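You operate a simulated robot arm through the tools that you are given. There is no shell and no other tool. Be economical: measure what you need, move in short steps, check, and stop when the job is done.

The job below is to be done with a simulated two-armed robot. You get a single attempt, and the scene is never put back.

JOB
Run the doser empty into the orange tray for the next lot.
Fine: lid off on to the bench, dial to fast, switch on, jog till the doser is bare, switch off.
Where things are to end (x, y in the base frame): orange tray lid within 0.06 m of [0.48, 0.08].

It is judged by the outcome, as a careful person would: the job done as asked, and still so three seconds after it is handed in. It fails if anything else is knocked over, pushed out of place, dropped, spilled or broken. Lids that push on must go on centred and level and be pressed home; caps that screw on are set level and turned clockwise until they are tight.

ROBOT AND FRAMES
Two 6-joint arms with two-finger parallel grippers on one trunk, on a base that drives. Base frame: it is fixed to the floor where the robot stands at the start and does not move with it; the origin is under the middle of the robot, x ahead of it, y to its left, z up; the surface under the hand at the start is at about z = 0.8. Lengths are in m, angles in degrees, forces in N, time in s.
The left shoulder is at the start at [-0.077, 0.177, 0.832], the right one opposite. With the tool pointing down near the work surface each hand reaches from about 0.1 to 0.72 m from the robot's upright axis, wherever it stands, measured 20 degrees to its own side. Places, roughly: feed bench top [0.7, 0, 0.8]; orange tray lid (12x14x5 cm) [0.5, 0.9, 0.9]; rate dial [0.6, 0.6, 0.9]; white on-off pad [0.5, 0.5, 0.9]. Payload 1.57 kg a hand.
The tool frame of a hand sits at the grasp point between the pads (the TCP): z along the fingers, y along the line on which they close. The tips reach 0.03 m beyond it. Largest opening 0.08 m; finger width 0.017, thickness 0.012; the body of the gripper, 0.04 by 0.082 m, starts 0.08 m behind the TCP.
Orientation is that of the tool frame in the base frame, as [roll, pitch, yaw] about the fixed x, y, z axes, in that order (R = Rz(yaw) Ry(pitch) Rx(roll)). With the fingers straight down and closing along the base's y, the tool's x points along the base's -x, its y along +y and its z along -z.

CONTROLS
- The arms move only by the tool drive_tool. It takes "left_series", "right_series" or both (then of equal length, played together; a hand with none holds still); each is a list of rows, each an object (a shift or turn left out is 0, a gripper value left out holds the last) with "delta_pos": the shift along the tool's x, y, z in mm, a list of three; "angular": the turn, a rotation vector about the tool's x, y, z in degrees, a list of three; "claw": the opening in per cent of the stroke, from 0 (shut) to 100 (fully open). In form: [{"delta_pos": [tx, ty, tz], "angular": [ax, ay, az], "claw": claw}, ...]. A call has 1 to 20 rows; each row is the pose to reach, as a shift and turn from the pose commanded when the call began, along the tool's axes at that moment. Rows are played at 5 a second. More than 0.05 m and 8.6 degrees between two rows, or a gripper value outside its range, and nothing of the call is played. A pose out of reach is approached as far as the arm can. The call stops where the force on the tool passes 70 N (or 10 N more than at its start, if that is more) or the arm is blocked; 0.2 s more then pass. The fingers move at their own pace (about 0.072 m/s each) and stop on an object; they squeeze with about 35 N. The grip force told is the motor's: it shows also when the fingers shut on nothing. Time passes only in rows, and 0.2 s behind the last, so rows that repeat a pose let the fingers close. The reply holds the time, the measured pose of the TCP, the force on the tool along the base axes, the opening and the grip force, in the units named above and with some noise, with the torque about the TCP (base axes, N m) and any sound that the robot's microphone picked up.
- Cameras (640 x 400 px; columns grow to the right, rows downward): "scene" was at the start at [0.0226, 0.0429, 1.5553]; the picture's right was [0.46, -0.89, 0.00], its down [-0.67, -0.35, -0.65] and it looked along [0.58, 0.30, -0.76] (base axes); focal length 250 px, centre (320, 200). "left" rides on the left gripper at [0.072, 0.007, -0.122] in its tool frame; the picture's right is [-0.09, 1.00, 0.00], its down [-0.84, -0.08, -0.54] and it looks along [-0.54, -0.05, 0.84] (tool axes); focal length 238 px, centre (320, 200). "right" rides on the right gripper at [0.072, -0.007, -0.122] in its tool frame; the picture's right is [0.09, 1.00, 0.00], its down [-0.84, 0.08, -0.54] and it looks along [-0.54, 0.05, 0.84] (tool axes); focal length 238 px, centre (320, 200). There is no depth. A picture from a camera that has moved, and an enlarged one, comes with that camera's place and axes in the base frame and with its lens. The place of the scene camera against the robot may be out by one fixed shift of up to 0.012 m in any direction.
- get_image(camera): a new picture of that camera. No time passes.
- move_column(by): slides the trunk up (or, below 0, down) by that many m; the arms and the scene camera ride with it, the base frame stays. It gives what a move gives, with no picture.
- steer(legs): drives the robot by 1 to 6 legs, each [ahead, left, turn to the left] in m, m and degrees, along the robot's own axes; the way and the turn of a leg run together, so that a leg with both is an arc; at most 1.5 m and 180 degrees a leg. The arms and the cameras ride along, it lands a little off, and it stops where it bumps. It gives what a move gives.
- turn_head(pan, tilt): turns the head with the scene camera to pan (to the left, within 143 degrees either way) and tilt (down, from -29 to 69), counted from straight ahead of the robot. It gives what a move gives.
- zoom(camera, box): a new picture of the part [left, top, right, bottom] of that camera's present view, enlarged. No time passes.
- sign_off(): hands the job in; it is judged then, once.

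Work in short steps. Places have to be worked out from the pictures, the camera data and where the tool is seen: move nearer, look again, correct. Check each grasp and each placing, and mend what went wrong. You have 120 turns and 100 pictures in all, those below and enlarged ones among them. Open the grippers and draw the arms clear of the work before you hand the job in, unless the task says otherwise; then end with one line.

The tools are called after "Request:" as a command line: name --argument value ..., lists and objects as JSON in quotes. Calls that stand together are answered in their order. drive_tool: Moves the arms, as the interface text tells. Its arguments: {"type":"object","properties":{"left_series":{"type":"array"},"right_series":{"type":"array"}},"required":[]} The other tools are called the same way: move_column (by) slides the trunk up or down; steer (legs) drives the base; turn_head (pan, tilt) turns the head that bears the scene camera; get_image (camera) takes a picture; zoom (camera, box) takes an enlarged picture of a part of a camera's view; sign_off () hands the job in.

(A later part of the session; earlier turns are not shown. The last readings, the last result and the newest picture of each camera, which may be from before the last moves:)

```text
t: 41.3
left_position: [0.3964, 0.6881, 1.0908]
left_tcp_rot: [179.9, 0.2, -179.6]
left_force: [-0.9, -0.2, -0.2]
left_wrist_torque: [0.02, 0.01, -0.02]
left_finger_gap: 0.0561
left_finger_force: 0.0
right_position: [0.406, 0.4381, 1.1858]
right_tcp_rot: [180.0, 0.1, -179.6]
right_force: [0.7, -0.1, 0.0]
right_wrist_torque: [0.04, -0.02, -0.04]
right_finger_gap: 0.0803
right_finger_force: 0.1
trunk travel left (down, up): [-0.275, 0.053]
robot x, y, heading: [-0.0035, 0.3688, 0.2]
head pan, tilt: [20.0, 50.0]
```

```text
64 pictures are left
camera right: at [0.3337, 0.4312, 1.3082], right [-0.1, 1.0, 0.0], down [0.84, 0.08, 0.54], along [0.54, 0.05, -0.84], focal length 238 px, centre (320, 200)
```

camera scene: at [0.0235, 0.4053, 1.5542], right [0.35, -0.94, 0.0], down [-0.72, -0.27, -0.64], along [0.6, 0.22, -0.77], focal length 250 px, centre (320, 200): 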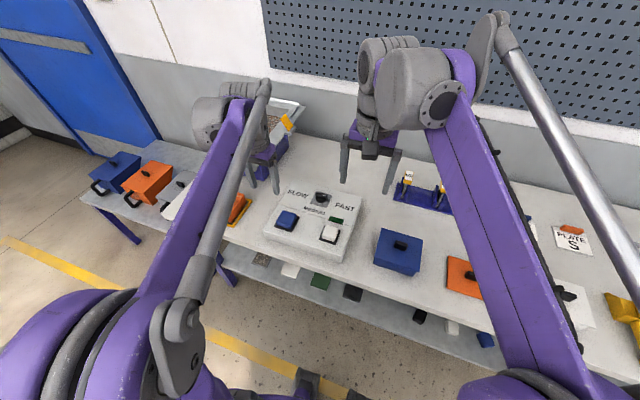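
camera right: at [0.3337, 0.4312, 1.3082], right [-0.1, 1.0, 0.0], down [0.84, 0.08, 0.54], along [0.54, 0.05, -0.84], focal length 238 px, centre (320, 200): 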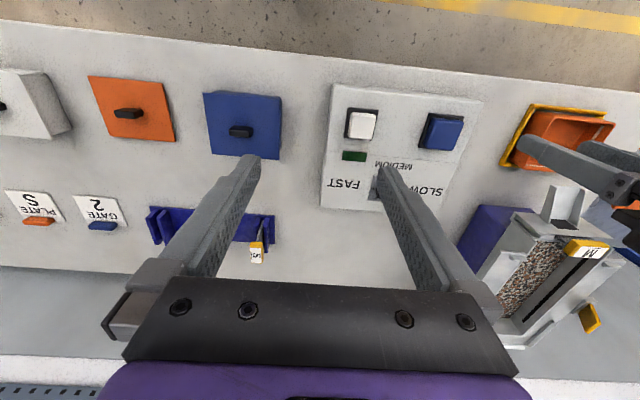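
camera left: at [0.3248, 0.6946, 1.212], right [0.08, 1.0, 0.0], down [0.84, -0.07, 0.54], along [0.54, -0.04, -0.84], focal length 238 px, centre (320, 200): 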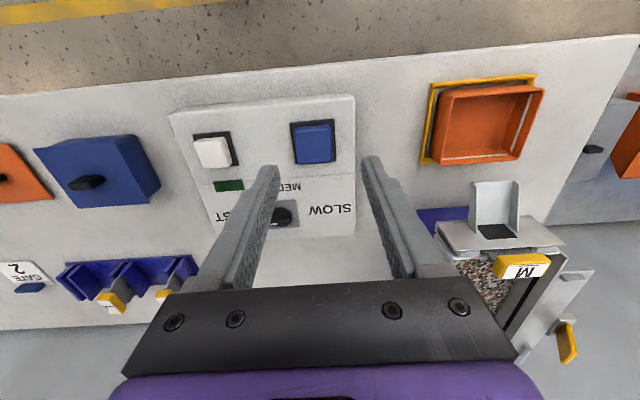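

Dial triangulates to about (0.583, 0.599, 0.86), pads near x 0.44. I bring the left hand above the dial at z≈0.97 and swing the right hand out of the way.

Request:
drive_tool --left_series '[{"delta_pos": [-30, -15, 15]}, {"delta_pos": [-65, -30, 30]}, {"delta_pos": [-100, -50, 50]}, {"delta_pos": [-135, -68, 70]}, {"delta_pos": [-165, -80, 90]}, {"delta_pos": [-187, -89, 120]}, {"delta_pos": [-187, -89, 120]}]' --right_series '[{"delta_pos": [5, -25, 0]}, {"delta_pos": [15, -60, 0]}, {"delta_pos": [25, -95, 0]}, {"delta_pos": [35, -130, 0]}, {"delta_pos": [45, -165, 0]}, {"delta_pos": [50, -180, 0]}, {"delta_pos": [50, -180, 0]}]'

Request:
get_image --camera "left"

Request:
get_image --camera "scene"

```text
t: 42.9
left_position: [0.5853, 0.6004, 0.9702]
left_tcp_rot: [180.0, 0.2, -179.5]
left_force: [-0.5, -1.1, 0.3]
left_wrist_torque: [0.0, 0.03, -0.02]
left_finger_gap: 0.0566
left_finger_force: 0.0
right_position: [0.3573, 0.2589, 1.1868]
right_tcp_rot: [180.0, 0.0, -179.5]
right_force: [-0.9, 0.0, 0.1]
right_wrist_torque: [0.01, -0.02, 0.03]
right_finger_gap: 0.0801
right_finger_force: 0.1
trunk travel left (down, up): [-0.275, 0.053]
robot x, y, heading: [-0.0042, 0.3726, 0.3]
head pan, tilt: [20.0, 50.0]
```

```text
63 pictures are left
camera left: at [0.5125, 0.6074, 1.0918], right [0.08, 1.0, 0.0], down [0.84, -0.07, 0.54], along [0.54, -0.04, -0.84], focal length 238 px, centre (320, 200)
```

left: 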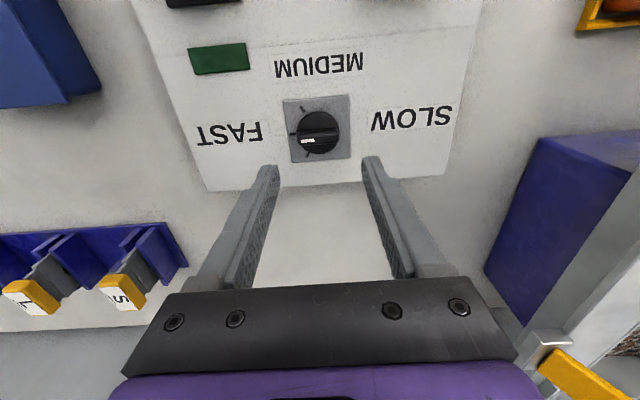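

```text
62 pictures are left
camera scene: at [0.023, 0.4054, 1.5542], right [0.35, -0.94, 0.0], down [-0.72, -0.27, -0.64], along [0.6, 0.22, -0.77], focal length 250 px, centre (320, 200)
```

scene: 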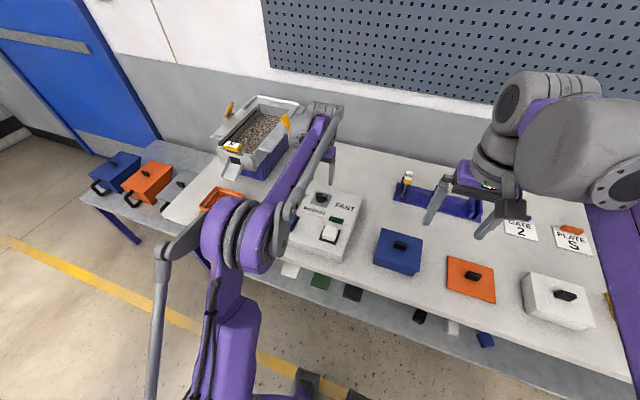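

Request:
zoom --camera "left" --box '[250, 70, 390, 180]'

```text
3.64 times, centred on (320, 125) of left
camera zoom: at [0.5125, 0.6074, 1.0918], right [0.08, 1.0, 0.0], down [0.84, -0.07, 0.54], along [0.54, -0.04, -0.84], focal length 867 px, centre (320, 473)
```

zoom: 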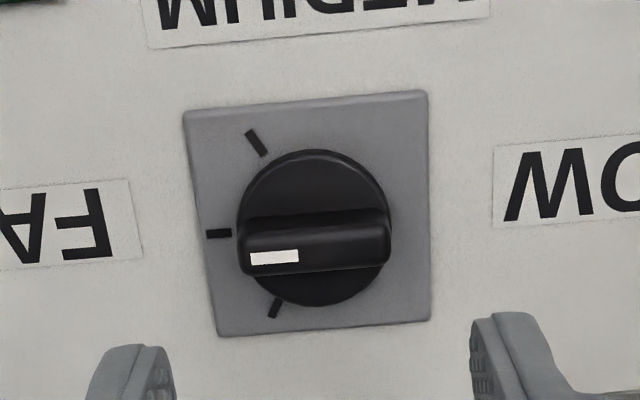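

The ticks and labels need a careful reading. I zoom the scene view on the dial for a second angle.

Request:
zoom --camera "scene" --box '[290, 170, 370, 260]'

Request:
zoom --camera "right" --box '[400, 60, 640, 260]'

```text
4.44 times, centred on (330, 215) of scene
camera zoom: at [0.023, 0.4054, 1.5542], right [0.35, -0.94, 0.0], down [-0.72, -0.27, -0.64], along [0.6, 0.22, -0.77], focal length 1111 px, centre (276, 133)
```

zoom: 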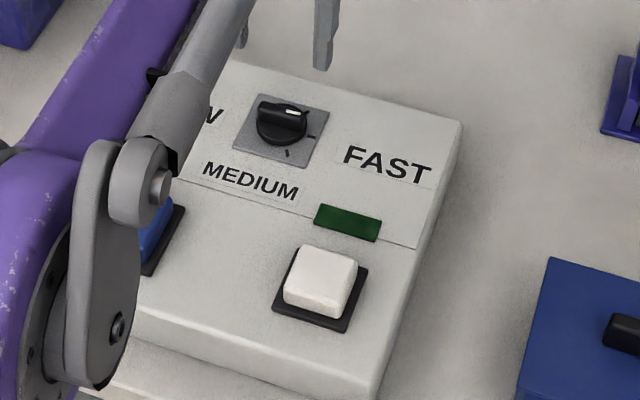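

```text
2.00 times, centred on (520, 160) of right
camera zoom: at [0.2842, 0.2511, 1.308], right [-0.1, 1.0, 0.0], down [0.84, 0.08, 0.54], along [0.54, 0.05, -0.84], focal length 477 px, centre (-80, 280)
```

zoom: 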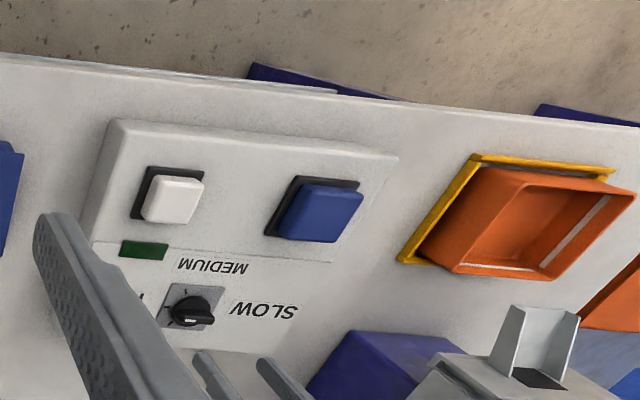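

Handle points at the middle tick (toward −y), the handle bar lies along y, centre ≈ (0.580, 0.600). I turn the hand 90° clockwise (from above) in place, to grip across the bar.

Request:
drive_tool --left_series '[{"delta_pos": [5, 0, 0], "angular": [0, 0, 8.4]}, {"delta_pos": [5, 0, 0], "angular": [0, 0, 16.8]}, {"delta_pos": [5, 0, 0], "angular": [0, 0, 25.2]}, {"delta_pos": [5, 0, 0], "angular": [0, 0, 33.6]}, {"delta_pos": [5, 0, 0], "angular": [0, 0, 42]}, {"delta_pos": [5, 0, 0], "angular": [0, 0, 50.4]}, {"delta_pos": [5, 0, 0], "angular": [0, 0, 58.8]}, {"delta_pos": [5, 0, 0], "angular": [0, 0, 67.2]}, {"delta_pos": [5, 0, 0], "angular": [0, 0, 75.6]}, {"delta_pos": [5, 0, 0], "angular": [0, 0, 84]}, {"delta_pos": [5, 0, 0], "angular": [0, 0, 90]}, {"delta_pos": [5, 0, 0], "angular": [0, 0, 90]}]'

Request:
get_image --camera "left"

```text
t: 45.5
left_position: [0.5795, 0.6008, 0.9709]
left_tcp_rot: [179.8, 0.0, 90.4]
left_force: [0.6, 0.3, -0.5]
left_wrist_torque: [-0.05, 0.0, -0.03]
left_finger_gap: 0.0558
left_finger_force: 0.0
right_position: [0.3572, 0.2583, 1.1855]
right_tcp_rot: [179.9, 0.0, -179.6]
right_force: [-0.6, 0.2, 0.1]
right_wrist_torque: [0.0, 0.02, 0.0]
right_finger_gap: 0.0801
right_finger_force: 0.0
trunk travel left (down, up): [-0.275, 0.053]
robot x, y, heading: [-0.0009, 0.3717, 0.6]
head pan, tilt: [20.0, 50.0]
```

```text
58 pictures are left
camera left: at [0.5859, 0.6735, 1.0926], right [1.0, -0.09, 0.0], down [-0.07, -0.84, 0.54], along [-0.04, -0.54, -0.84], focal length 238 px, centre (320, 200)
```

left: 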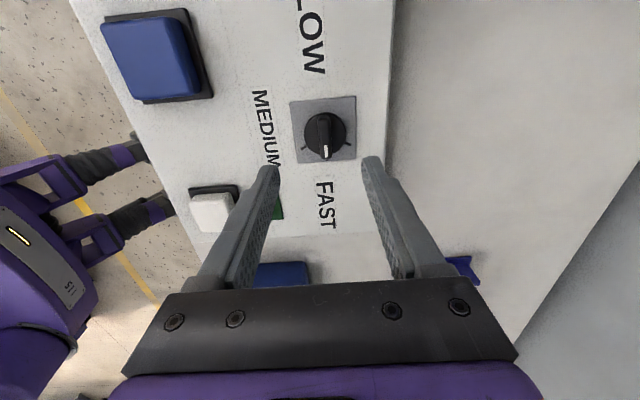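

Request:
zoom --camera "left" --box '[270, 80, 390, 180]'

```text
4.00 times, centred on (330, 130) of left
camera zoom: at [0.5859, 0.6735, 1.0926], right [1.0, -0.09, 0.0], down [-0.07, -0.84, 0.54], along [-0.04, -0.54, -0.84], focal length 953 px, centre (280, 480)
```

zoom: 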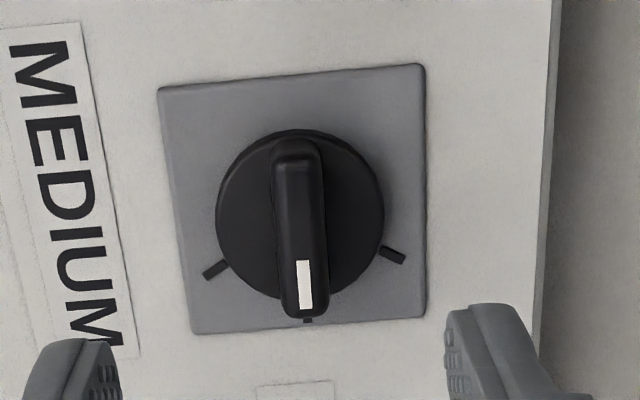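

The pointer sits exactly on the middle of three ticks (±60°). Handle centre x≈0.584, y≈0.601. I shift 4.5 mm and lower to TCP 0.90, then look.

Request:
drive_tool --left_series '[{"delta_pos": [0, 4.5, 20]}, {"delta_pos": [0, 4.5, 40]}, {"delta_pos": [0, 4.5, 55]}, {"delta_pos": [0, 4.5, 68]}, {"delta_pos": [0, 4.5, 68]}]'

Request:
zoom --camera "left" --box '[200, 80, 440, 260]'

Request:
zoom --camera "scene" --box '[280, 150, 380, 250]'

```text
t: 46.7
left_position: [0.5862, 0.6016, 0.9022]
left_tcp_rot: [179.8, -0.1, 90.5]
left_force: [-0.3, 0.2, -0.1]
left_wrist_torque: [-0.01, 0.02, -0.03]
left_finger_gap: 0.0559
left_finger_force: 0.1
right_position: [0.3572, 0.2588, 1.186]
right_tcp_rot: [180.0, 0.0, -179.7]
right_force: [0.4, 0.3, -0.4]
right_wrist_torque: [0.01, -0.01, -0.01]
right_finger_gap: 0.0798
right_finger_force: 0.1
trunk travel left (down, up): [-0.275, 0.053]
robot x, y, heading: [0.0004, 0.3721, 0.4]
head pan, tilt: [20.0, 50.0]
```

```text
2.22 times, centred on (320, 170) of left
camera zoom: at [0.5914, 0.6735, 1.0239], right [1.0, -0.08, 0.0], down [-0.07, -0.84, 0.54], along [-0.04, -0.54, -0.84], focal length 530 px, centre (320, 267)
```

zoom: 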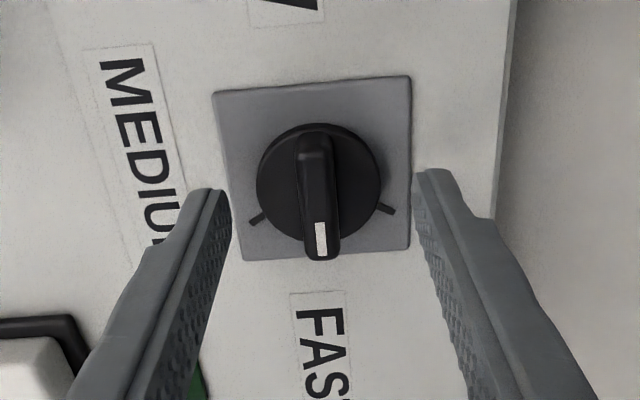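

```text
4.00 times, centred on (330, 200) of scene
camera zoom: at [0.0234, 0.4052, 1.5542], right [0.35, -0.94, 0.0], down [-0.72, -0.27, -0.64], along [0.6, 0.22, -0.77], focal length 1000 px, centre (280, 200)
```

zoom: 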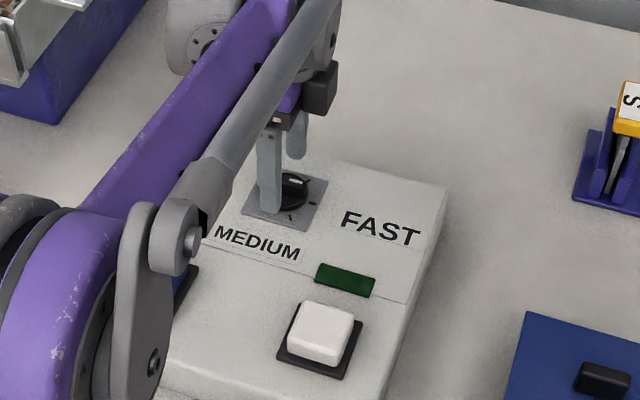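

Centred on the handle. I lower in small steps to TCP ≈0.890 watching force.

Request:
drive_tool --left_series '[{"delta_pos": [1, 0, 3]}, {"delta_pos": [1, 0, 6]}, {"delta_pos": [1, 0, 9]}]'

Request:
drive_tool --left_series '[{"delta_pos": [0, 0, 1.5]}, {"delta_pos": [0, 0, 3]}]'

Request:
zoom --camera "left" --box '[200, 80, 440, 260]'

```text
t: 47.5
left_position: [0.5878, 0.6017, 0.8941]
left_tcp_rot: [179.7, -0.2, 90.4]
left_force: [-0.5, -0.7, 0.2]
left_wrist_torque: [0.0, 0.0, -0.01]
left_finger_gap: 0.0563
left_finger_force: 0.0
right_position: [0.3573, 0.2579, 1.186]
right_tcp_rot: [-179.9, 0.0, -179.5]
right_force: [-0.7, 1.0, 0.3]
right_wrist_torque: [-0.01, -0.03, 0.0]
right_finger_gap: 0.0799
right_finger_force: 0.0
trunk travel left (down, up): [-0.275, 0.053]
robot x, y, heading: [-0.0017, 0.3687, 0.3]
head pan, tilt: [20.0, 50.0]
```

```text
t: 48.1
left_position: [0.5855, 0.6012, 0.8912]
left_tcp_rot: [179.8, -0.1, 90.4]
left_force: [0.3, -0.1, 0.2]
left_wrist_torque: [-0.01, 0.0, 0.01]
left_finger_gap: 0.0561
left_finger_force: 0.1
right_position: [0.3567, 0.2583, 1.1853]
right_tcp_rot: [180.0, 0.1, -179.5]
right_force: [0.3, -0.4, 0.5]
right_wrist_torque: [0.01, -0.03, 0.0]
right_finger_gap: 0.0797
right_finger_force: 0.1
trunk travel left (down, up): [-0.275, 0.053]
robot x, y, heading: [-0.0008, 0.3666, 0.3]
head pan, tilt: [20.0, 50.0]
```

```text
2.22 times, centred on (320, 170) of left
camera zoom: at [0.5911, 0.674, 1.0125], right [1.0, -0.08, 0.0], down [-0.07, -0.84, 0.54], along [-0.04, -0.54, -0.84], focal length 530 px, centre (320, 267)
```

zoom: 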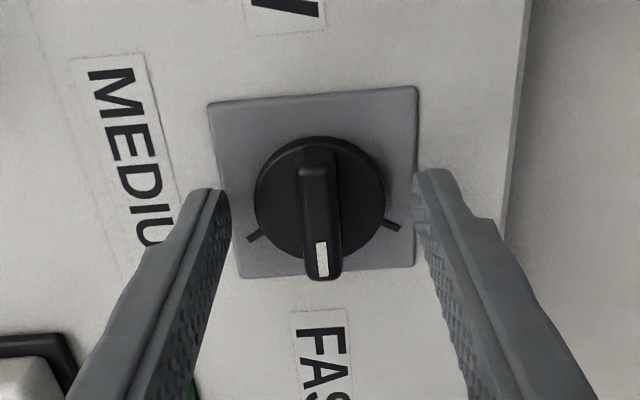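

Well aligned and no contact yet. I go a few mm deeper, feeling for the panel.

Request:
drive_tool --left_series '[{"delta_pos": [0, 0, 1.5]}, {"delta_pos": [0, 0, 3]}]'

Request:
drive_tool --left_series '[{"delta_pos": [0, 0, 1.5]}, {"delta_pos": [0, 0, 3]}]'

```text
t: 48.7
left_position: [0.5855, 0.6026, 0.8896]
left_tcp_rot: [179.8, -0.1, 90.4]
left_force: [0.2, -0.2, -0.3]
left_wrist_torque: [0.01, -0.01, 0.01]
left_finger_gap: 0.0559
left_finger_force: 0.0
right_position: [0.3573, 0.258, 1.1859]
right_tcp_rot: [-180.0, 0.1, -179.6]
right_force: [0.0, -0.6, 0.5]
right_wrist_torque: [-0.03, 0.0, 0.03]
right_finger_gap: 0.0799
right_finger_force: 0.1
trunk travel left (down, up): [-0.275, 0.053]
robot x, y, heading: [0.0, 0.3693, 0.4]
head pan, tilt: [20.0, 50.0]
```

```text
t: 49.3
left_position: [0.5851, 0.6017, 0.8858]
left_tcp_rot: [179.8, -0.1, 90.4]
left_force: [0.4, -0.8, 0.5]
left_wrist_torque: [-0.02, -0.01, 0.0]
left_finger_gap: 0.0559
left_finger_force: 0.1
right_position: [0.3575, 0.2582, 1.1858]
right_tcp_rot: [180.0, -0.1, -179.7]
right_force: [-0.2, 0.4, 0.1]
right_wrist_torque: [-0.01, 0.04, -0.05]
right_finger_gap: 0.0799
right_finger_force: 0.1
trunk travel left (down, up): [-0.275, 0.053]
robot x, y, heading: [-0.0035, 0.3723, 0.3]
head pan, tilt: [20.0, 50.0]
```

Tips at about 0.856, still free. I close gently and see from the gap whether the bar or the disc is held.

Request:
drive_tool --left_series '[{"delta_pos": [0, 0, 0], "claw": 40}, {"delta_pos": [0, 0, 0], "claw": 0}, {"delta_pos": [0, 0, 0], "claw": 0}, {"delta_pos": [0, 0, 0], "claw": 0}]'

Request:
zoom --camera "left" --box '[200, 80, 440, 260]'

```text
t: 50.3
left_position: [0.5844, 0.601, 0.8856]
left_tcp_rot: [179.9, -0.1, 90.4]
left_force: [-0.7, 0.4, -1.6]
left_wrist_torque: [-0.08, 0.31, 0.02]
left_finger_gap: 0.0121
left_finger_force: 29.6
right_position: [0.3569, 0.2581, 1.187]
right_tcp_rot: [180.0, 0.0, -179.7]
right_force: [1.3, -0.1, 0.4]
right_wrist_torque: [-0.01, -0.03, 0.02]
right_finger_gap: 0.0799
right_finger_force: 0.1
trunk travel left (down, up): [-0.275, 0.053]
robot x, y, heading: [-0.0004, 0.3727, 0.4]
head pan, tilt: [20.0, 50.0]
```

```text
2.22 times, centred on (320, 170) of left
camera zoom: at [0.5908, 0.6743, 1.0073], right [1.0, -0.08, 0.0], down [-0.07, -0.84, 0.54], along [-0.04, -0.54, -0.84], focal length 530 px, centre (320, 267)
```

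zoom: 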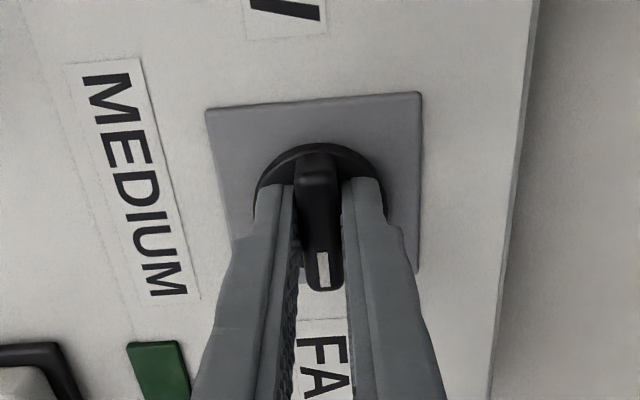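

The bar is gripped (12 mm). Label order SLOW→MEDIUM→FAST runs anticlockwise seen from above, so I try 60° anticlockwise first and listen/look.

Request:
drive_tool --left_series '[{"angular": [0, 0, -8]}, {"angular": [0, 0, -16]}, {"angular": [0, 0, -24]}, {"angular": [0, 0, -30]}]'

Request:
zoom --camera "left" --box '[200, 80, 440, 260]'

```text
t: 51.3
left_position: [0.5834, 0.6028, 0.8846]
left_tcp_rot: [180.0, 0.0, 120.7]
left_force: [-8.7, -0.4, -2.8]
left_wrist_torque: [0.66, 0.88, -0.02]
left_finger_gap: 0.0118
left_finger_force: 29.2
right_position: [0.3566, 0.2591, 1.1855]
right_tcp_rot: [179.9, -0.1, -179.6]
right_force: [0.9, -0.5, 0.2]
right_wrist_torque: [-0.01, -0.02, -0.03]
right_finger_gap: 0.0799
right_finger_force: 0.1
trunk travel left (down, up): [-0.275, 0.053]
robot x, y, heading: [-0.0052, 0.3712, 0.3]
head pan, tilt: [20.0, 50.0]
```

```text
2.22 times, centred on (320, 170) of left
camera zoom: at [0.5528, 0.6672, 1.0073], right [0.9, 0.43, 0.0], down [0.36, -0.76, 0.54], along [0.23, -0.49, -0.84], focal length 530 px, centre (320, 267)
```

zoom: 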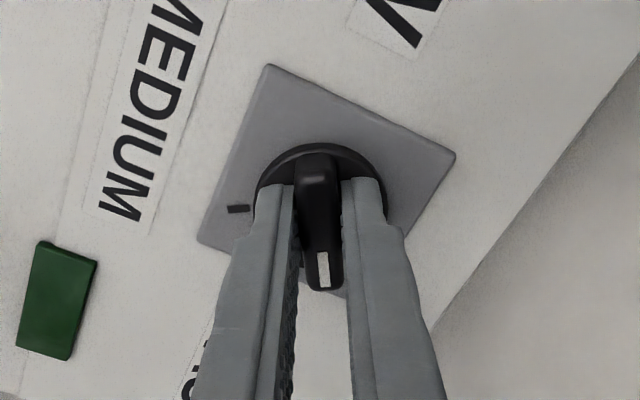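

The knob follows freely. I go on to the third tick.

Request:
drive_tool --left_series '[{"angular": [0, 0, -8]}, {"angular": [0, 0, -16]}, {"angular": [0, 0, -24]}, {"angular": [0, 0, -30]}, {"angular": [0, 0, -30]}]'

Request:
zoom --camera "left" --box '[200, 80, 440, 260]'

```text
t: 52.5
left_position: [0.5831, 0.6016, 0.8862]
left_tcp_rot: [180.0, 0.0, 150.5]
left_force: [-24.9, -5.6, -16.6]
left_wrist_torque: [-0.38, 0.11, -0.05]
left_finger_gap: 0.0116
left_finger_force: 29.6
right_position: [0.3558, 0.2584, 1.1859]
right_tcp_rot: [179.9, 0.1, -179.6]
right_force: [-1.2, 0.0, -0.5]
right_wrist_torque: [0.01, 0.02, -0.04]
right_finger_gap: 0.08
right_finger_force: 0.0
trunk travel left (down, up): [-0.275, 0.053]
robot x, y, heading: [-0.0016, 0.3713, 0.3]
head pan, tilt: [20.0, 50.0]
```

```text
2.22 times, centred on (320, 170) of left
camera zoom: at [0.5237, 0.6425, 1.0072], right [0.57, 0.82, 0.0], down [0.69, -0.48, 0.54], along [0.45, -0.31, -0.84], focal length 530 px, centre (320, 267)
```

zoom: 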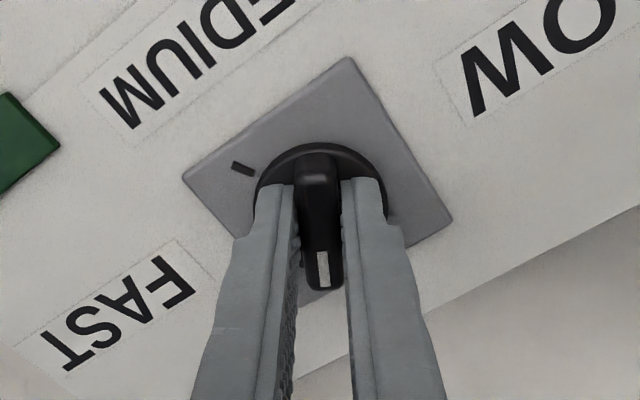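

Turned 60°. Side force has built up, so I open, rise straight and look at the dial.

Request:
drive_tool --left_series '[{"delta_pos": [0, 0, 0], "claw": 60}, {"delta_pos": [0, 0, 0], "claw": 60}, {"delta_pos": [0, 0, 0]}, {"delta_pos": [0, 0, -20]}, {"delta_pos": [0, 0, -50]}, {"delta_pos": [0, 0, -85]}]'

Request:
zoom --camera "left" --box '[230, 60, 410, 190]'

```text
t: 53.9
left_position: [0.5838, 0.6021, 0.9715]
left_tcp_rot: [179.7, 0.1, 150.3]
left_force: [-0.2, -0.4, 0.6]
left_wrist_torque: [-0.01, 0.01, -0.02]
left_finger_gap: 0.048
left_finger_force: 0.1
right_position: [0.3566, 0.2576, 1.1861]
right_tcp_rot: [179.9, -0.1, -179.5]
right_force: [0.5, 0.0, 0.6]
right_wrist_torque: [-0.01, -0.01, 0.01]
right_finger_gap: 0.0801
right_finger_force: 0.1
trunk travel left (down, up): [-0.275, 0.053]
robot x, y, heading: [-0.0041, 0.3707, 0.3]
head pan, tilt: [20.0, 50.0]
```

```text
3.08 times, centred on (320, 125) of left
camera zoom: at [0.5244, 0.6431, 1.093], right [0.57, 0.82, 0.0], down [0.69, -0.48, 0.54], along [0.45, -0.31, -0.84], focal length 733 px, centre (320, 431)
```

zoom: 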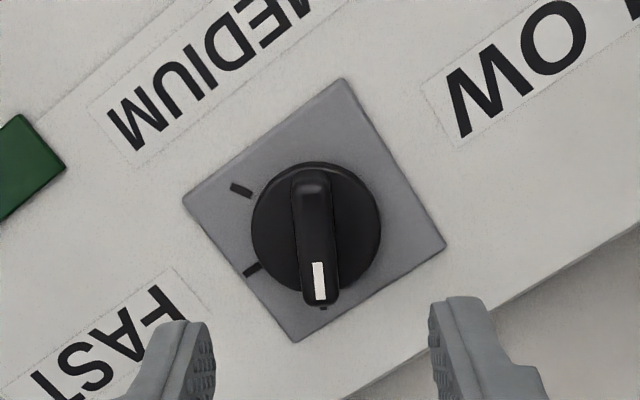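

The pointer is on the back tick. I turn the hand back to its plain orientation, shut the fingers and rise a bit before going to the white pad.

Request:
drive_tool --left_series '[{"delta_pos": [0, 0, -10], "angular": [0, 0, -8], "claw": 0}, {"delta_pos": [0, 0, -20], "angular": [0, 0, -16]}, {"delta_pos": [0, 0, -30], "angular": [0, 0, -24]}, {"delta_pos": [0, 0, -30], "angular": [0, 0, -29.7]}, {"delta_pos": [0, 0, -30], "angular": [0, 0, -29.7]}]'

Request:
drive_tool --left_series '[{"delta_pos": [40, -20, 0]}, {"delta_pos": [80, -40, 0]}, {"delta_pos": [115, -60, 0]}, {"delta_pos": [140, -72, 0]}, {"delta_pos": [140, -72, 0]}]'

Request:
get_image --camera "left"

Request:
get_image --camera "scene"

```text
t: 55.1
left_position: [0.5852, 0.6017, 1.0007]
left_tcp_rot: [179.8, 0.1, -179.8]
left_force: [0.5, 0.7, 0.1]
left_wrist_torque: [0.0, -0.03, -0.02]
left_finger_gap: 0.0001
left_finger_force: 20.9
right_position: [0.3571, 0.2571, 1.1846]
right_tcp_rot: [180.0, 0.0, -179.7]
right_force: [-0.3, 0.5, -1.0]
right_wrist_torque: [0.01, 0.03, 0.01]
right_finger_gap: 0.08
right_finger_force: 0.1
trunk travel left (down, up): [-0.275, 0.053]
robot x, y, heading: [0.0002, 0.3696, 0.4]
head pan, tilt: [20.0, 50.0]
```

```text
t: 56.3
left_position: [0.4442, 0.5296, 0.9984]
left_tcp_rot: [179.9, 0.1, -179.7]
left_force: [-0.1, 0.6, -0.2]
left_wrist_torque: [0.0, -0.03, -0.02]
left_finger_gap: 0.0002
left_finger_force: 21.0
right_position: [0.3576, 0.2583, 1.1853]
right_tcp_rot: [179.9, 0.0, -179.6]
right_force: [-0.3, 0.5, -0.1]
right_wrist_torque: [0.01, 0.01, 0.02]
right_finger_gap: 0.08
right_finger_force: 0.0
trunk travel left (down, up): [-0.275, 0.053]
robot x, y, heading: [-0.0033, 0.3669, 0.3]
head pan, tilt: [20.0, 50.0]
```

```text
49 pictures are left
camera left: at [0.3726, 0.5363, 1.1196], right [0.09, 1.0, 0.0], down [0.84, -0.08, 0.54], along [0.54, -0.05, -0.84], focal length 238 px, centre (320, 200)
```

left: 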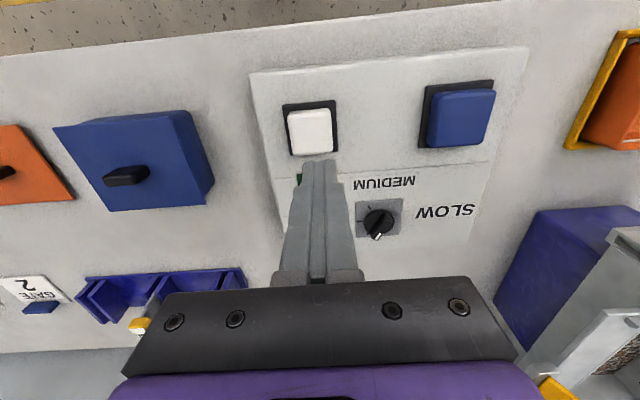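

```text
48 pictures are left
camera scene: at [0.0242, 0.4054, 1.5542], right [0.35, -0.94, 0.0], down [-0.72, -0.27, -0.64], along [0.6, 0.22, -0.77], focal length 250 px, centre (320, 200)
```

scene: 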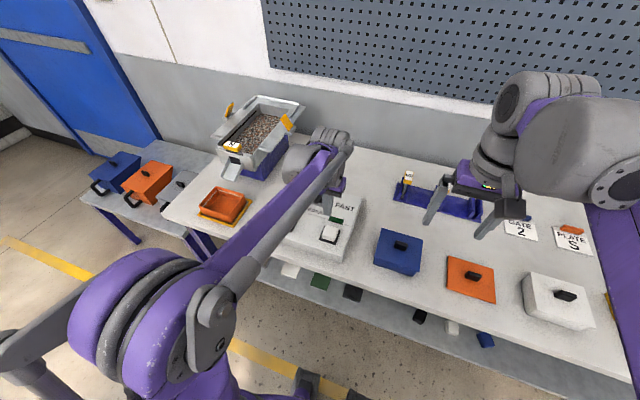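

White pad at about (0.450, 0.518), blue at (0.449, 0.680). I centre above the white pad and lower to tips ≈0.885.

Request:
drive_tool --left_series '[{"delta_pos": [-6, -11, 20]}, {"delta_pos": [-6, -11, 50]}, {"delta_pos": [-6, -11, 83]}, {"delta_pos": [-6, -11, 83]}]'

Request:
get_image --camera "left"

```text
t: 57.3
left_position: [0.4506, 0.5193, 0.9178]
left_tcp_rot: [179.9, 0.2, -179.9]
left_force: [-0.8, 0.2, -0.2]
left_wrist_torque: [0.02, 0.01, 0.0]
left_finger_gap: 0.0001
left_finger_force: 20.6
right_position: [0.3563, 0.2575, 1.186]
right_tcp_rot: [180.0, 0.0, -179.6]
right_force: [0.4, -0.8, 0.3]
right_wrist_torque: [0.0, 0.02, -0.01]
right_finger_gap: 0.0801
right_finger_force: 0.0
trunk travel left (down, up): [-0.275, 0.053]
robot x, y, heading: [-0.0035, 0.3739, 0.5]
head pan, tilt: [20.0, 50.0]
```

```text
47 pictures are left
camera left: at [0.3776, 0.5266, 1.039], right [0.09, 1.0, 0.0], down [0.84, -0.08, 0.54], along [0.54, -0.05, -0.84], focal length 238 px, centre (320, 200)
```

left: 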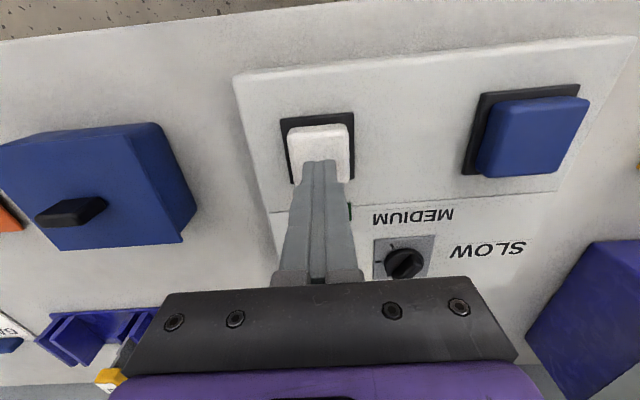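

Right above the white pad. I go down in small steps until I feel it.

Request:
drive_tool --left_series '[{"delta_pos": [3, 1, 6]}, {"delta_pos": [3, 1, 12]}, {"delta_pos": [3, 1, 17]}, {"delta_pos": [3, 1, 20]}]'

Request:
drive_tool --left_series '[{"delta_pos": [0, 0, 2]}, {"delta_pos": [0, 0, 4]}]'

```text
t: 58.3
left_position: [0.4475, 0.5202, 0.8986]
left_tcp_rot: [179.9, 0.2, -179.8]
left_force: [0.5, 1.8, 2.9]
left_wrist_torque: [0.06, 0.05, -0.02]
left_finger_gap: 0.0001
left_finger_force: 21.2
right_position: [0.3559, 0.2592, 1.1862]
right_tcp_rot: [-180.0, 0.0, -179.6]
right_force: [0.6, -0.2, -0.3]
right_wrist_torque: [0.0, 0.02, 0.03]
right_finger_gap: 0.0803
right_finger_force: 0.1
trunk travel left (down, up): [-0.275, 0.053]
robot x, y, heading: [-0.0023, 0.3706, 0.1]
head pan, tilt: [20.0, 50.0]
heard: click
```

```text
t: 58.9
left_position: [0.447, 0.5218, 0.8933]
left_tcp_rot: [179.9, 0.1, -179.9]
left_force: [1.3, 2.2, 9.6]
left_wrist_torque: [0.06, -0.02, -0.04]
left_finger_gap: 0.0
left_finger_force: 20.9
right_position: [0.3569, 0.2586, 1.1861]
right_tcp_rot: [-179.9, 0.0, -179.6]
right_force: [0.4, 0.5, -0.3]
right_wrist_torque: [0.0, -0.02, -0.01]
right_finger_gap: 0.08
right_finger_force: 0.1
trunk travel left (down, up): [-0.275, 0.053]
robot x, y, heading: [0.003, 0.3709, 0.7]
head pan, tilt: [20.0, 50.0]
```

A click was heard. I lift off and look at the lamp.

Request:
drive_tool --left_series '[{"delta_pos": [0, 0, -10]}, {"delta_pos": [0, 0, -30]}, {"delta_pos": [0, 0, -60]}, {"delta_pos": [0, 60, -60]}]'

Request:
get_image --camera "left"

```text
refused: row 4 steps farther than a row can; nothing moved
```

```text
46 pictures are left
camera left: at [0.3753, 0.5272, 1.0145], right [0.09, 1.0, 0.0], down [0.83, -0.08, 0.54], along [0.54, -0.05, -0.84], focal length 238 px, centre (320, 200)
```

left: 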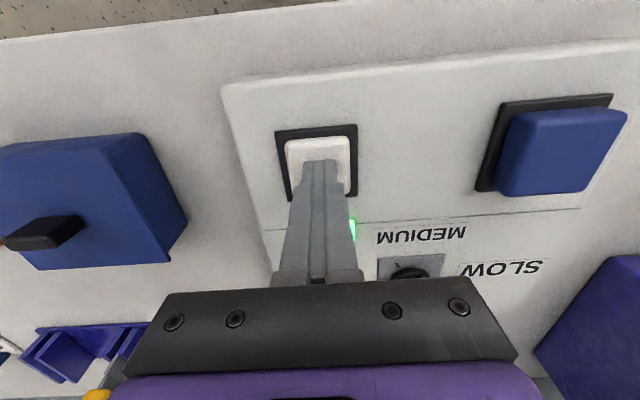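

The lamp is lit: on. I rise and move over to the blue pad.

Request:
drive_tool --left_series '[{"delta_pos": [0, 0, -10]}, {"delta_pos": [0, 0, -40]}, {"delta_pos": [0, 30, -60]}, {"delta_pos": [0, 75, -60]}, {"delta_pos": [0, 120, -60]}, {"delta_pos": [0, 160, -60]}, {"delta_pos": [0, 160, -25]}, {"delta_pos": [0, 160, -25]}]'

Request:
get_image --camera "left"

Request:
get_image --camera "right"

```text
t: 60.7
left_position: [0.4467, 0.6781, 0.92]
left_tcp_rot: [179.9, 0.3, -179.9]
left_force: [-0.2, -0.5, -0.8]
left_wrist_torque: [-0.03, -0.01, 0.03]
left_finger_gap: 0.0001
left_finger_force: 21.0
right_position: [0.3569, 0.2579, 1.1859]
right_tcp_rot: [180.0, 0.0, -179.5]
right_force: [-1.4, -0.6, -0.5]
right_wrist_torque: [0.02, -0.01, 0.03]
right_finger_gap: 0.0799
right_finger_force: 0.1
trunk travel left (down, up): [-0.275, 0.053]
robot x, y, heading: [-0.0014, 0.37, 0.3]
head pan, tilt: [20.0, 50.0]
```

```text
45 pictures are left
camera left: at [0.3748, 0.6849, 1.0413], right [0.09, 1.0, 0.0], down [0.84, -0.08, 0.54], along [0.54, -0.05, -0.84], focal length 238 px, centre (320, 200)
```

left: 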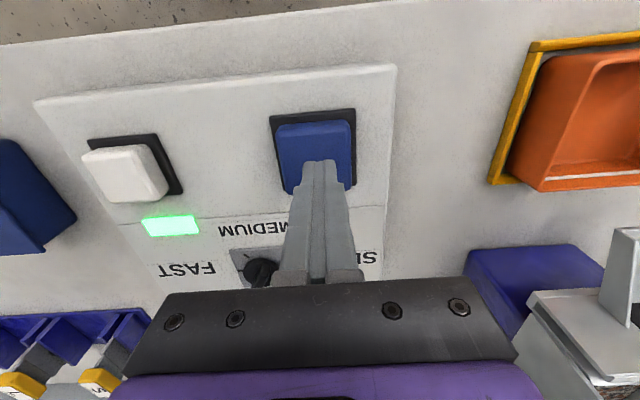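

```text
44 pictures are left
camera right: at [0.2845, 0.2512, 1.3079], right [-0.1, 1.0, 0.0], down [0.84, 0.08, 0.54], along [0.54, 0.05, -0.84], focal length 238 px, centre (320, 200)
```

right: 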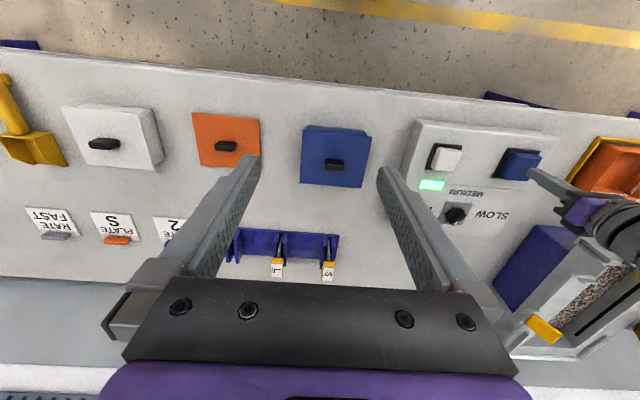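

Over the blue pad with the lamp on. I take a baseline of hopper and tray, then press briefly.

Request:
zoom --camera "scene" --box '[180, 80, 320, 240]'

Request:
drive_tool --left_series '[{"delta_pos": [0, 1, 8]}, {"delta_pos": [0, 1, 14]}, {"delta_pos": [0, 1, 18]}, {"delta_pos": [0, 1, 22]}, {"delta_pos": [0, 1, 25]}]'

Request:
zoom --camera "scene" --box '[180, 80, 320, 240]'

```text
2.50 times, centred on (250, 160) of scene
camera zoom: at [0.0231, 0.4053, 1.5542], right [0.35, -0.94, 0.0], down [-0.72, -0.27, -0.64], along [0.6, 0.22, -0.77], focal length 625 px, centre (495, 300)
```

zoom: 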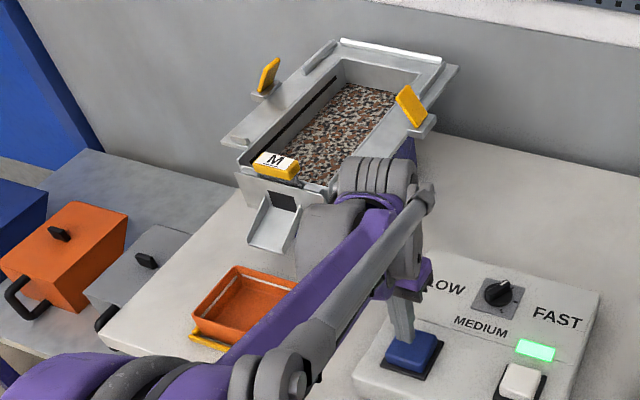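

```text
t: 61.9
left_position: [0.4472, 0.6807, 0.8944]
left_tcp_rot: [180.0, 0.2, -180.0]
left_force: [-0.5, -2.6, 4.6]
left_wrist_torque: [-0.05, 0.06, 0.0]
left_finger_gap: 0.0001
left_finger_force: 21.3
right_position: [0.3566, 0.258, 1.1872]
right_tcp_rot: [-179.9, 0.0, -179.6]
right_force: [-0.4, 0.5, -0.5]
right_wrist_torque: [0.02, -0.01, 0.02]
right_finger_gap: 0.0798
right_finger_force: 0.0
trunk travel left (down, up): [-0.275, 0.053]
robot x, y, heading: [-0.0024, 0.3713, 0.4]
head pan, tilt: [20.0, 50.0]
heard: click
```

```text
2.50 times, centred on (250, 160) of scene
camera zoom: at [0.023, 0.4047, 1.5542], right [0.35, -0.94, 0.0], down [-0.72, -0.27, -0.64], along [0.6, 0.22, -0.77], focal length 625 px, centre (495, 300)
```

zoom: 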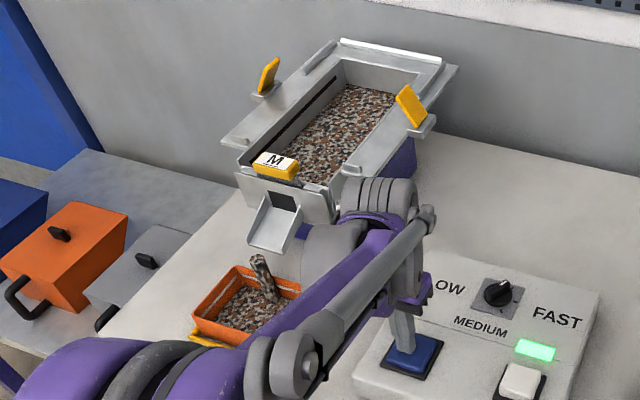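

Click, and material streams into the tray quickly. I hold briefly and check tray and hopper.

Request:
drive_tool --left_series '[{"delta_pos": [0, 0, 0]}]'

Request:
zoom --camera "scene" --box '[180, 80, 320, 240]'

```text
t: 62.3
left_position: [0.4462, 0.6798, 0.8944]
left_tcp_rot: [179.9, 0.2, -179.8]
left_force: [-1.5, -0.9, 3.4]
left_wrist_torque: [-0.06, 0.07, -0.02]
left_finger_gap: 0.0001
left_finger_force: 21.0
right_position: [0.357, 0.2587, 1.1864]
right_tcp_rot: [179.9, 0.0, -179.6]
right_force: [0.0, -1.0, 0.4]
right_wrist_torque: [-0.01, -0.01, -0.04]
right_finger_gap: 0.0798
right_finger_force: 0.1
trunk travel left (down, up): [-0.275, 0.053]
robot x, y, heading: [-0.0039, 0.3694, 0.2]
head pan, tilt: [20.0, 50.0]
```

```text
2.50 times, centred on (250, 160) of scene
camera zoom: at [0.0231, 0.4049, 1.5542], right [0.35, -0.94, 0.0], down [-0.72, -0.27, -0.64], along [0.6, 0.22, -0.77], focal length 625 px, centre (495, 300)
```

zoom: 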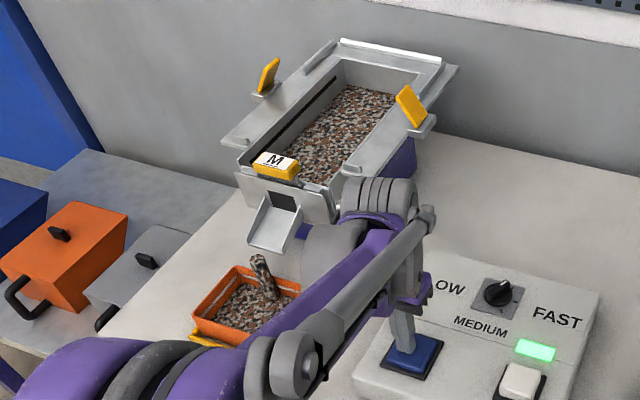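

Running while held. I hold 2 s more to gauge the rate.

Request:
drive_tool --left_series '[{}, {}, {}, {}, {}, {}, {}, {}, {}, {}]'

Request:
zoom --camera "scene" --box '[180, 80, 320, 240]'

```text
t: 64.5
left_position: [0.4467, 0.6795, 0.8938]
left_tcp_rot: [179.9, 0.3, -179.9]
left_force: [-1.7, -0.5, 4.0]
left_wrist_torque: [0.01, 0.06, -0.02]
left_finger_gap: 0.0
left_finger_force: 21.1
right_position: [0.3564, 0.2581, 1.1861]
right_tcp_rot: [180.0, 0.0, -179.5]
right_force: [-1.0, -0.2, -0.2]
right_wrist_torque: [0.01, -0.02, 0.01]
right_finger_gap: 0.0802
right_finger_force: 0.1
trunk travel left (down, up): [-0.275, 0.053]
robot x, y, heading: [-0.0016, 0.3686, 0.3]
head pan, tilt: [20.0, 50.0]
```

```text
2.50 times, centred on (250, 160) of scene
camera zoom: at [0.0231, 0.405, 1.5542], right [0.35, -0.94, 0.0], down [-0.72, -0.27, -0.64], along [0.6, 0.22, -0.77], focal length 625 px, centre (495, 300)
```

zoom: 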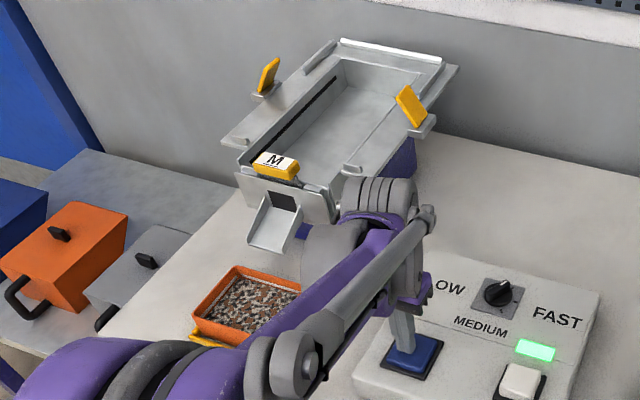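

The hopper is bare and the stream has stopped, with everything in the tray. I lift off the blue pad and check from nearer.

Request:
drive_tool --left_series '[{"delta_pos": [0, 0, -10]}, {"delta_pos": [0, 0, -40]}, {"delta_pos": [0, -30, -70]}, {"delta_pos": [0, -75, -70]}, {"delta_pos": [0, -120, -70]}, {"delta_pos": [0, -160, -70]}, {"delta_pos": [0, -160, -35]}, {"delta_pos": [0, -160, -25]}, {"delta_pos": [0, -160, -25]}]'

Request:
zoom --camera "scene" --box '[180, 80, 320, 240]'

Request:
get_image --camera "left"

```text
t: 66.5
left_position: [0.4482, 0.522, 0.9183]
left_tcp_rot: [179.9, 0.2, -179.8]
left_force: [0.2, 0.6, -0.2]
left_wrist_torque: [-0.01, 0.01, -0.03]
left_finger_gap: 0.0
left_finger_force: 21.4
right_position: [0.3575, 0.2589, 1.1869]
right_tcp_rot: [180.0, 0.0, -179.5]
right_force: [-0.9, -0.5, -1.2]
right_wrist_torque: [-0.01, 0.0, 0.02]
right_finger_gap: 0.0799
right_finger_force: 0.1
trunk travel left (down, up): [-0.275, 0.053]
robot x, y, heading: [-0.0006, 0.3739, 0.2]
head pan, tilt: [20.0, 50.0]
```

```text
2.50 times, centred on (250, 160) of scene
camera zoom: at [0.0235, 0.4053, 1.5542], right [0.35, -0.94, 0.0], down [-0.72, -0.27, -0.64], along [0.6, 0.22, -0.77], focal length 625 px, centre (495, 300)
```

zoom: 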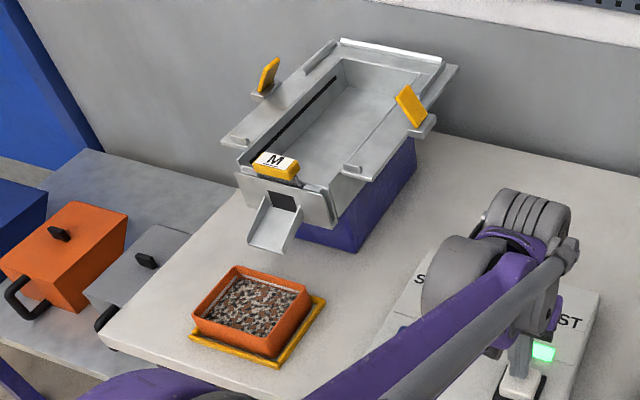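

```text
38 pictures are left
camera left: at [0.3758, 0.5283, 1.0387], right [0.09, 1.0, 0.0], down [0.84, -0.08, 0.54], along [0.54, -0.05, -0.84], focal length 238 px, centre (320, 200)
```

left: 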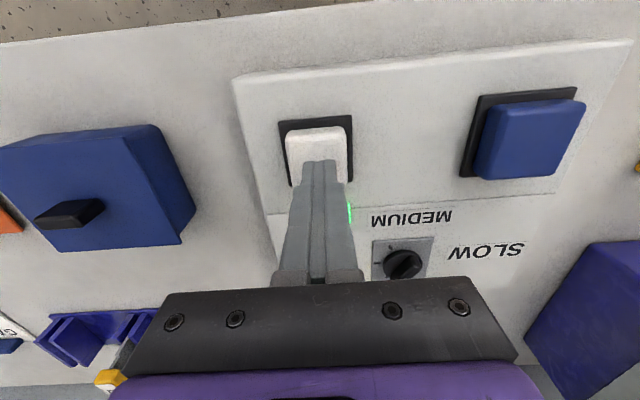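

Tray full but level, no spill visible. Before switching off, I look down into the hopper from above to be sure nothing is left behind the front wall.

Request:
drive_tool --left_series '[{"delta_pos": [0, 0, -40]}, {"delta_pos": [0, 0, -80]}, {"delta_pos": [0, 30, -115]}, {"delta_pos": [-5, 60, -150]}, {"delta_pos": [-10, 90, -185]}, {"delta_pos": [-15, 120, -220]}, {"delta_pos": [-20, 155, -250]}, {"delta_pos": [-30, 195, -270]}, {"delta_pos": [-40, 235, -270]}, {"delta_pos": [-50, 275, -270]}, {"delta_pos": [-60, 315, -270]}, {"delta_pos": [-70, 350, -270]}, {"delta_pos": [-90, 380, -270]}, {"delta_pos": [-90, 380, -270]}]'

Request:
get_image --camera "left"

```text
t: 69.5
left_position: [0.4877, 0.865, 1.1515]
left_tcp_rot: [180.0, 0.1, -179.9]
left_force: [-0.8, -0.4, 0.3]
left_wrist_torque: [0.02, -0.01, 0.01]
left_finger_gap: 0.0
left_finger_force: 21.2
left hand out of reach, approached as far as the arm can: row 10, 11, 12, 13, 14
right_position: [0.3578, 0.2579, 1.1861]
right_tcp_rot: [180.0, 0.0, -179.6]
right_force: [-0.7, -0.5, -0.4]
right_wrist_torque: [0.01, -0.01, -0.03]
right_finger_gap: 0.0797
right_finger_force: 0.0
trunk travel left (down, up): [-0.275, 0.053]
robot x, y, heading: [-0.004, 0.3741, 0.2]
head pan, tilt: [20.0, 50.0]
```

```text
37 pictures are left
camera left: at [0.4157, 0.8721, 1.2726], right [0.09, 1.0, 0.0], down [0.84, -0.08, 0.54], along [0.54, -0.05, -0.84], focal length 238 px, centre (320, 200)
```

left: 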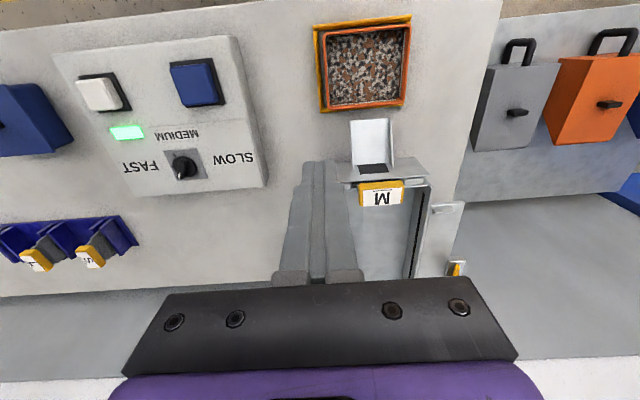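

The hopper floor is bare to the front, nothing spilled. I go back toward the white pad in two stages.

Request:
drive_tool --left_series '[{"delta_pos": [20, -40, 0]}, {"delta_pos": [40, -80, 0]}, {"delta_pos": [40, -125, 0]}, {"delta_pos": [40, -170, 0]}, {"delta_pos": [40, -215, 0]}, {"delta_pos": [40, -260, 0]}, {"delta_pos": [40, -300, 0]}, {"delta_pos": [40, -340, 0]}, {"delta_pos": [40, -340, 0]}]'

```text
t: 71.5
left_position: [0.4483, 0.5252, 1.1515]
left_tcp_rot: [179.9, 0.2, -179.7]
left_force: [0.1, -0.2, -0.2]
left_wrist_torque: [-0.02, 0.0, 0.01]
left_finger_gap: 0.0
left_finger_force: 21.2
right_position: [0.3571, 0.2595, 1.1864]
right_tcp_rot: [180.0, 0.0, -179.6]
right_force: [0.1, -0.3, 0.8]
right_wrist_torque: [-0.01, -0.01, 0.02]
right_finger_gap: 0.08
right_finger_force: 0.2
trunk travel left (down, up): [-0.275, 0.053]
robot x, y, heading: [0.0001, 0.3738, 0.6]
head pan, tilt: [20.0, 50.0]
```

Over the white pad at (0.448, 0.525). I lower and press once down to TCP ≈0.895 like before, then lift off.

Request:
drive_tool --left_series '[{"delta_pos": [0, -4, 45]}, {"delta_pos": [0, -4, 90]}, {"delta_pos": [0, -4, 135]}, {"delta_pos": [0, -4, 180]}, {"delta_pos": [0, -4, 220]}, {"delta_pos": [0, -4, 235]}, {"delta_pos": [0, -4, 245]}, {"delta_pos": [0, -4, 252]}, {"delta_pos": [0, -4, 256]}]'

Request:
drive_tool --left_series '[{"delta_pos": [0, 0, -10]}, {"delta_pos": [0, 0, -40]}, {"delta_pos": [0, 0, -80]}, {"delta_pos": [40, 0, -110]}, {"delta_pos": [80, 20, -130]}]'

Request:
get_image --camera "left"

```text
t: 73.5
left_position: [0.4486, 0.5209, 0.8961]
left_tcp_rot: [179.9, 0.2, -179.9]
left_force: [0.2, 0.7, 3.1]
left_wrist_torque: [0.04, -0.01, 0.01]
left_finger_gap: 0.0001
left_finger_force: 21.6
right_position: [0.357, 0.2585, 1.1867]
right_tcp_rot: [-180.0, 0.0, -179.6]
right_force: [0.1, -0.2, -0.5]
right_wrist_torque: [-0.02, 0.04, 0.02]
right_finger_gap: 0.0801
right_finger_force: 0.3
trunk travel left (down, up): [-0.275, 0.053]
robot x, y, heading: [-0.0028, 0.3728, 0.1]
head pan, tilt: [20.0, 50.0]
heard: click
```

```text
t: 74.7
left_position: [0.3654, 0.5405, 1.0245]
left_tcp_rot: [179.9, 0.1, -179.9]
left_force: [-0.2, 0.3, -0.4]
left_wrist_torque: [-0.01, -0.01, 0.02]
left_finger_gap: 0.0
left_finger_force: 21.4
right_position: [0.3562, 0.2584, 1.1856]
right_tcp_rot: [179.9, 0.2, -179.6]
right_force: [-0.1, 0.2, 0.3]
right_wrist_torque: [0.0, 0.02, 0.0]
right_finger_gap: 0.08
right_finger_force: 0.2
trunk travel left (down, up): [-0.275, 0.053]
robot x, y, heading: [-0.0045, 0.3685, 0.3]
head pan, tilt: [20.0, 50.0]
```

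```text
36 pictures are left
camera left: at [0.2929, 0.547, 1.1458], right [0.09, 1.0, 0.0], down [0.83, -0.08, 0.55], along [0.54, -0.05, -0.84], focal length 238 px, centre (320, 200)
```

left: 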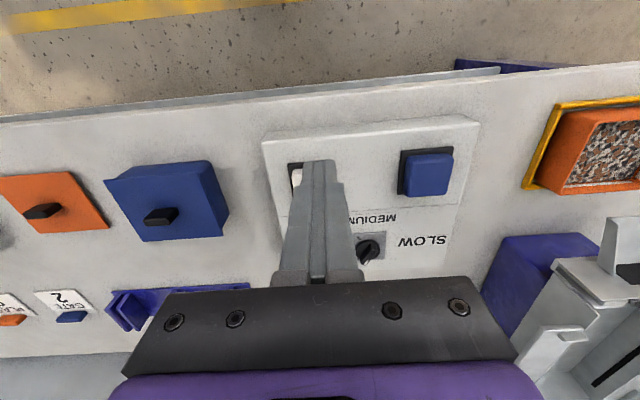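

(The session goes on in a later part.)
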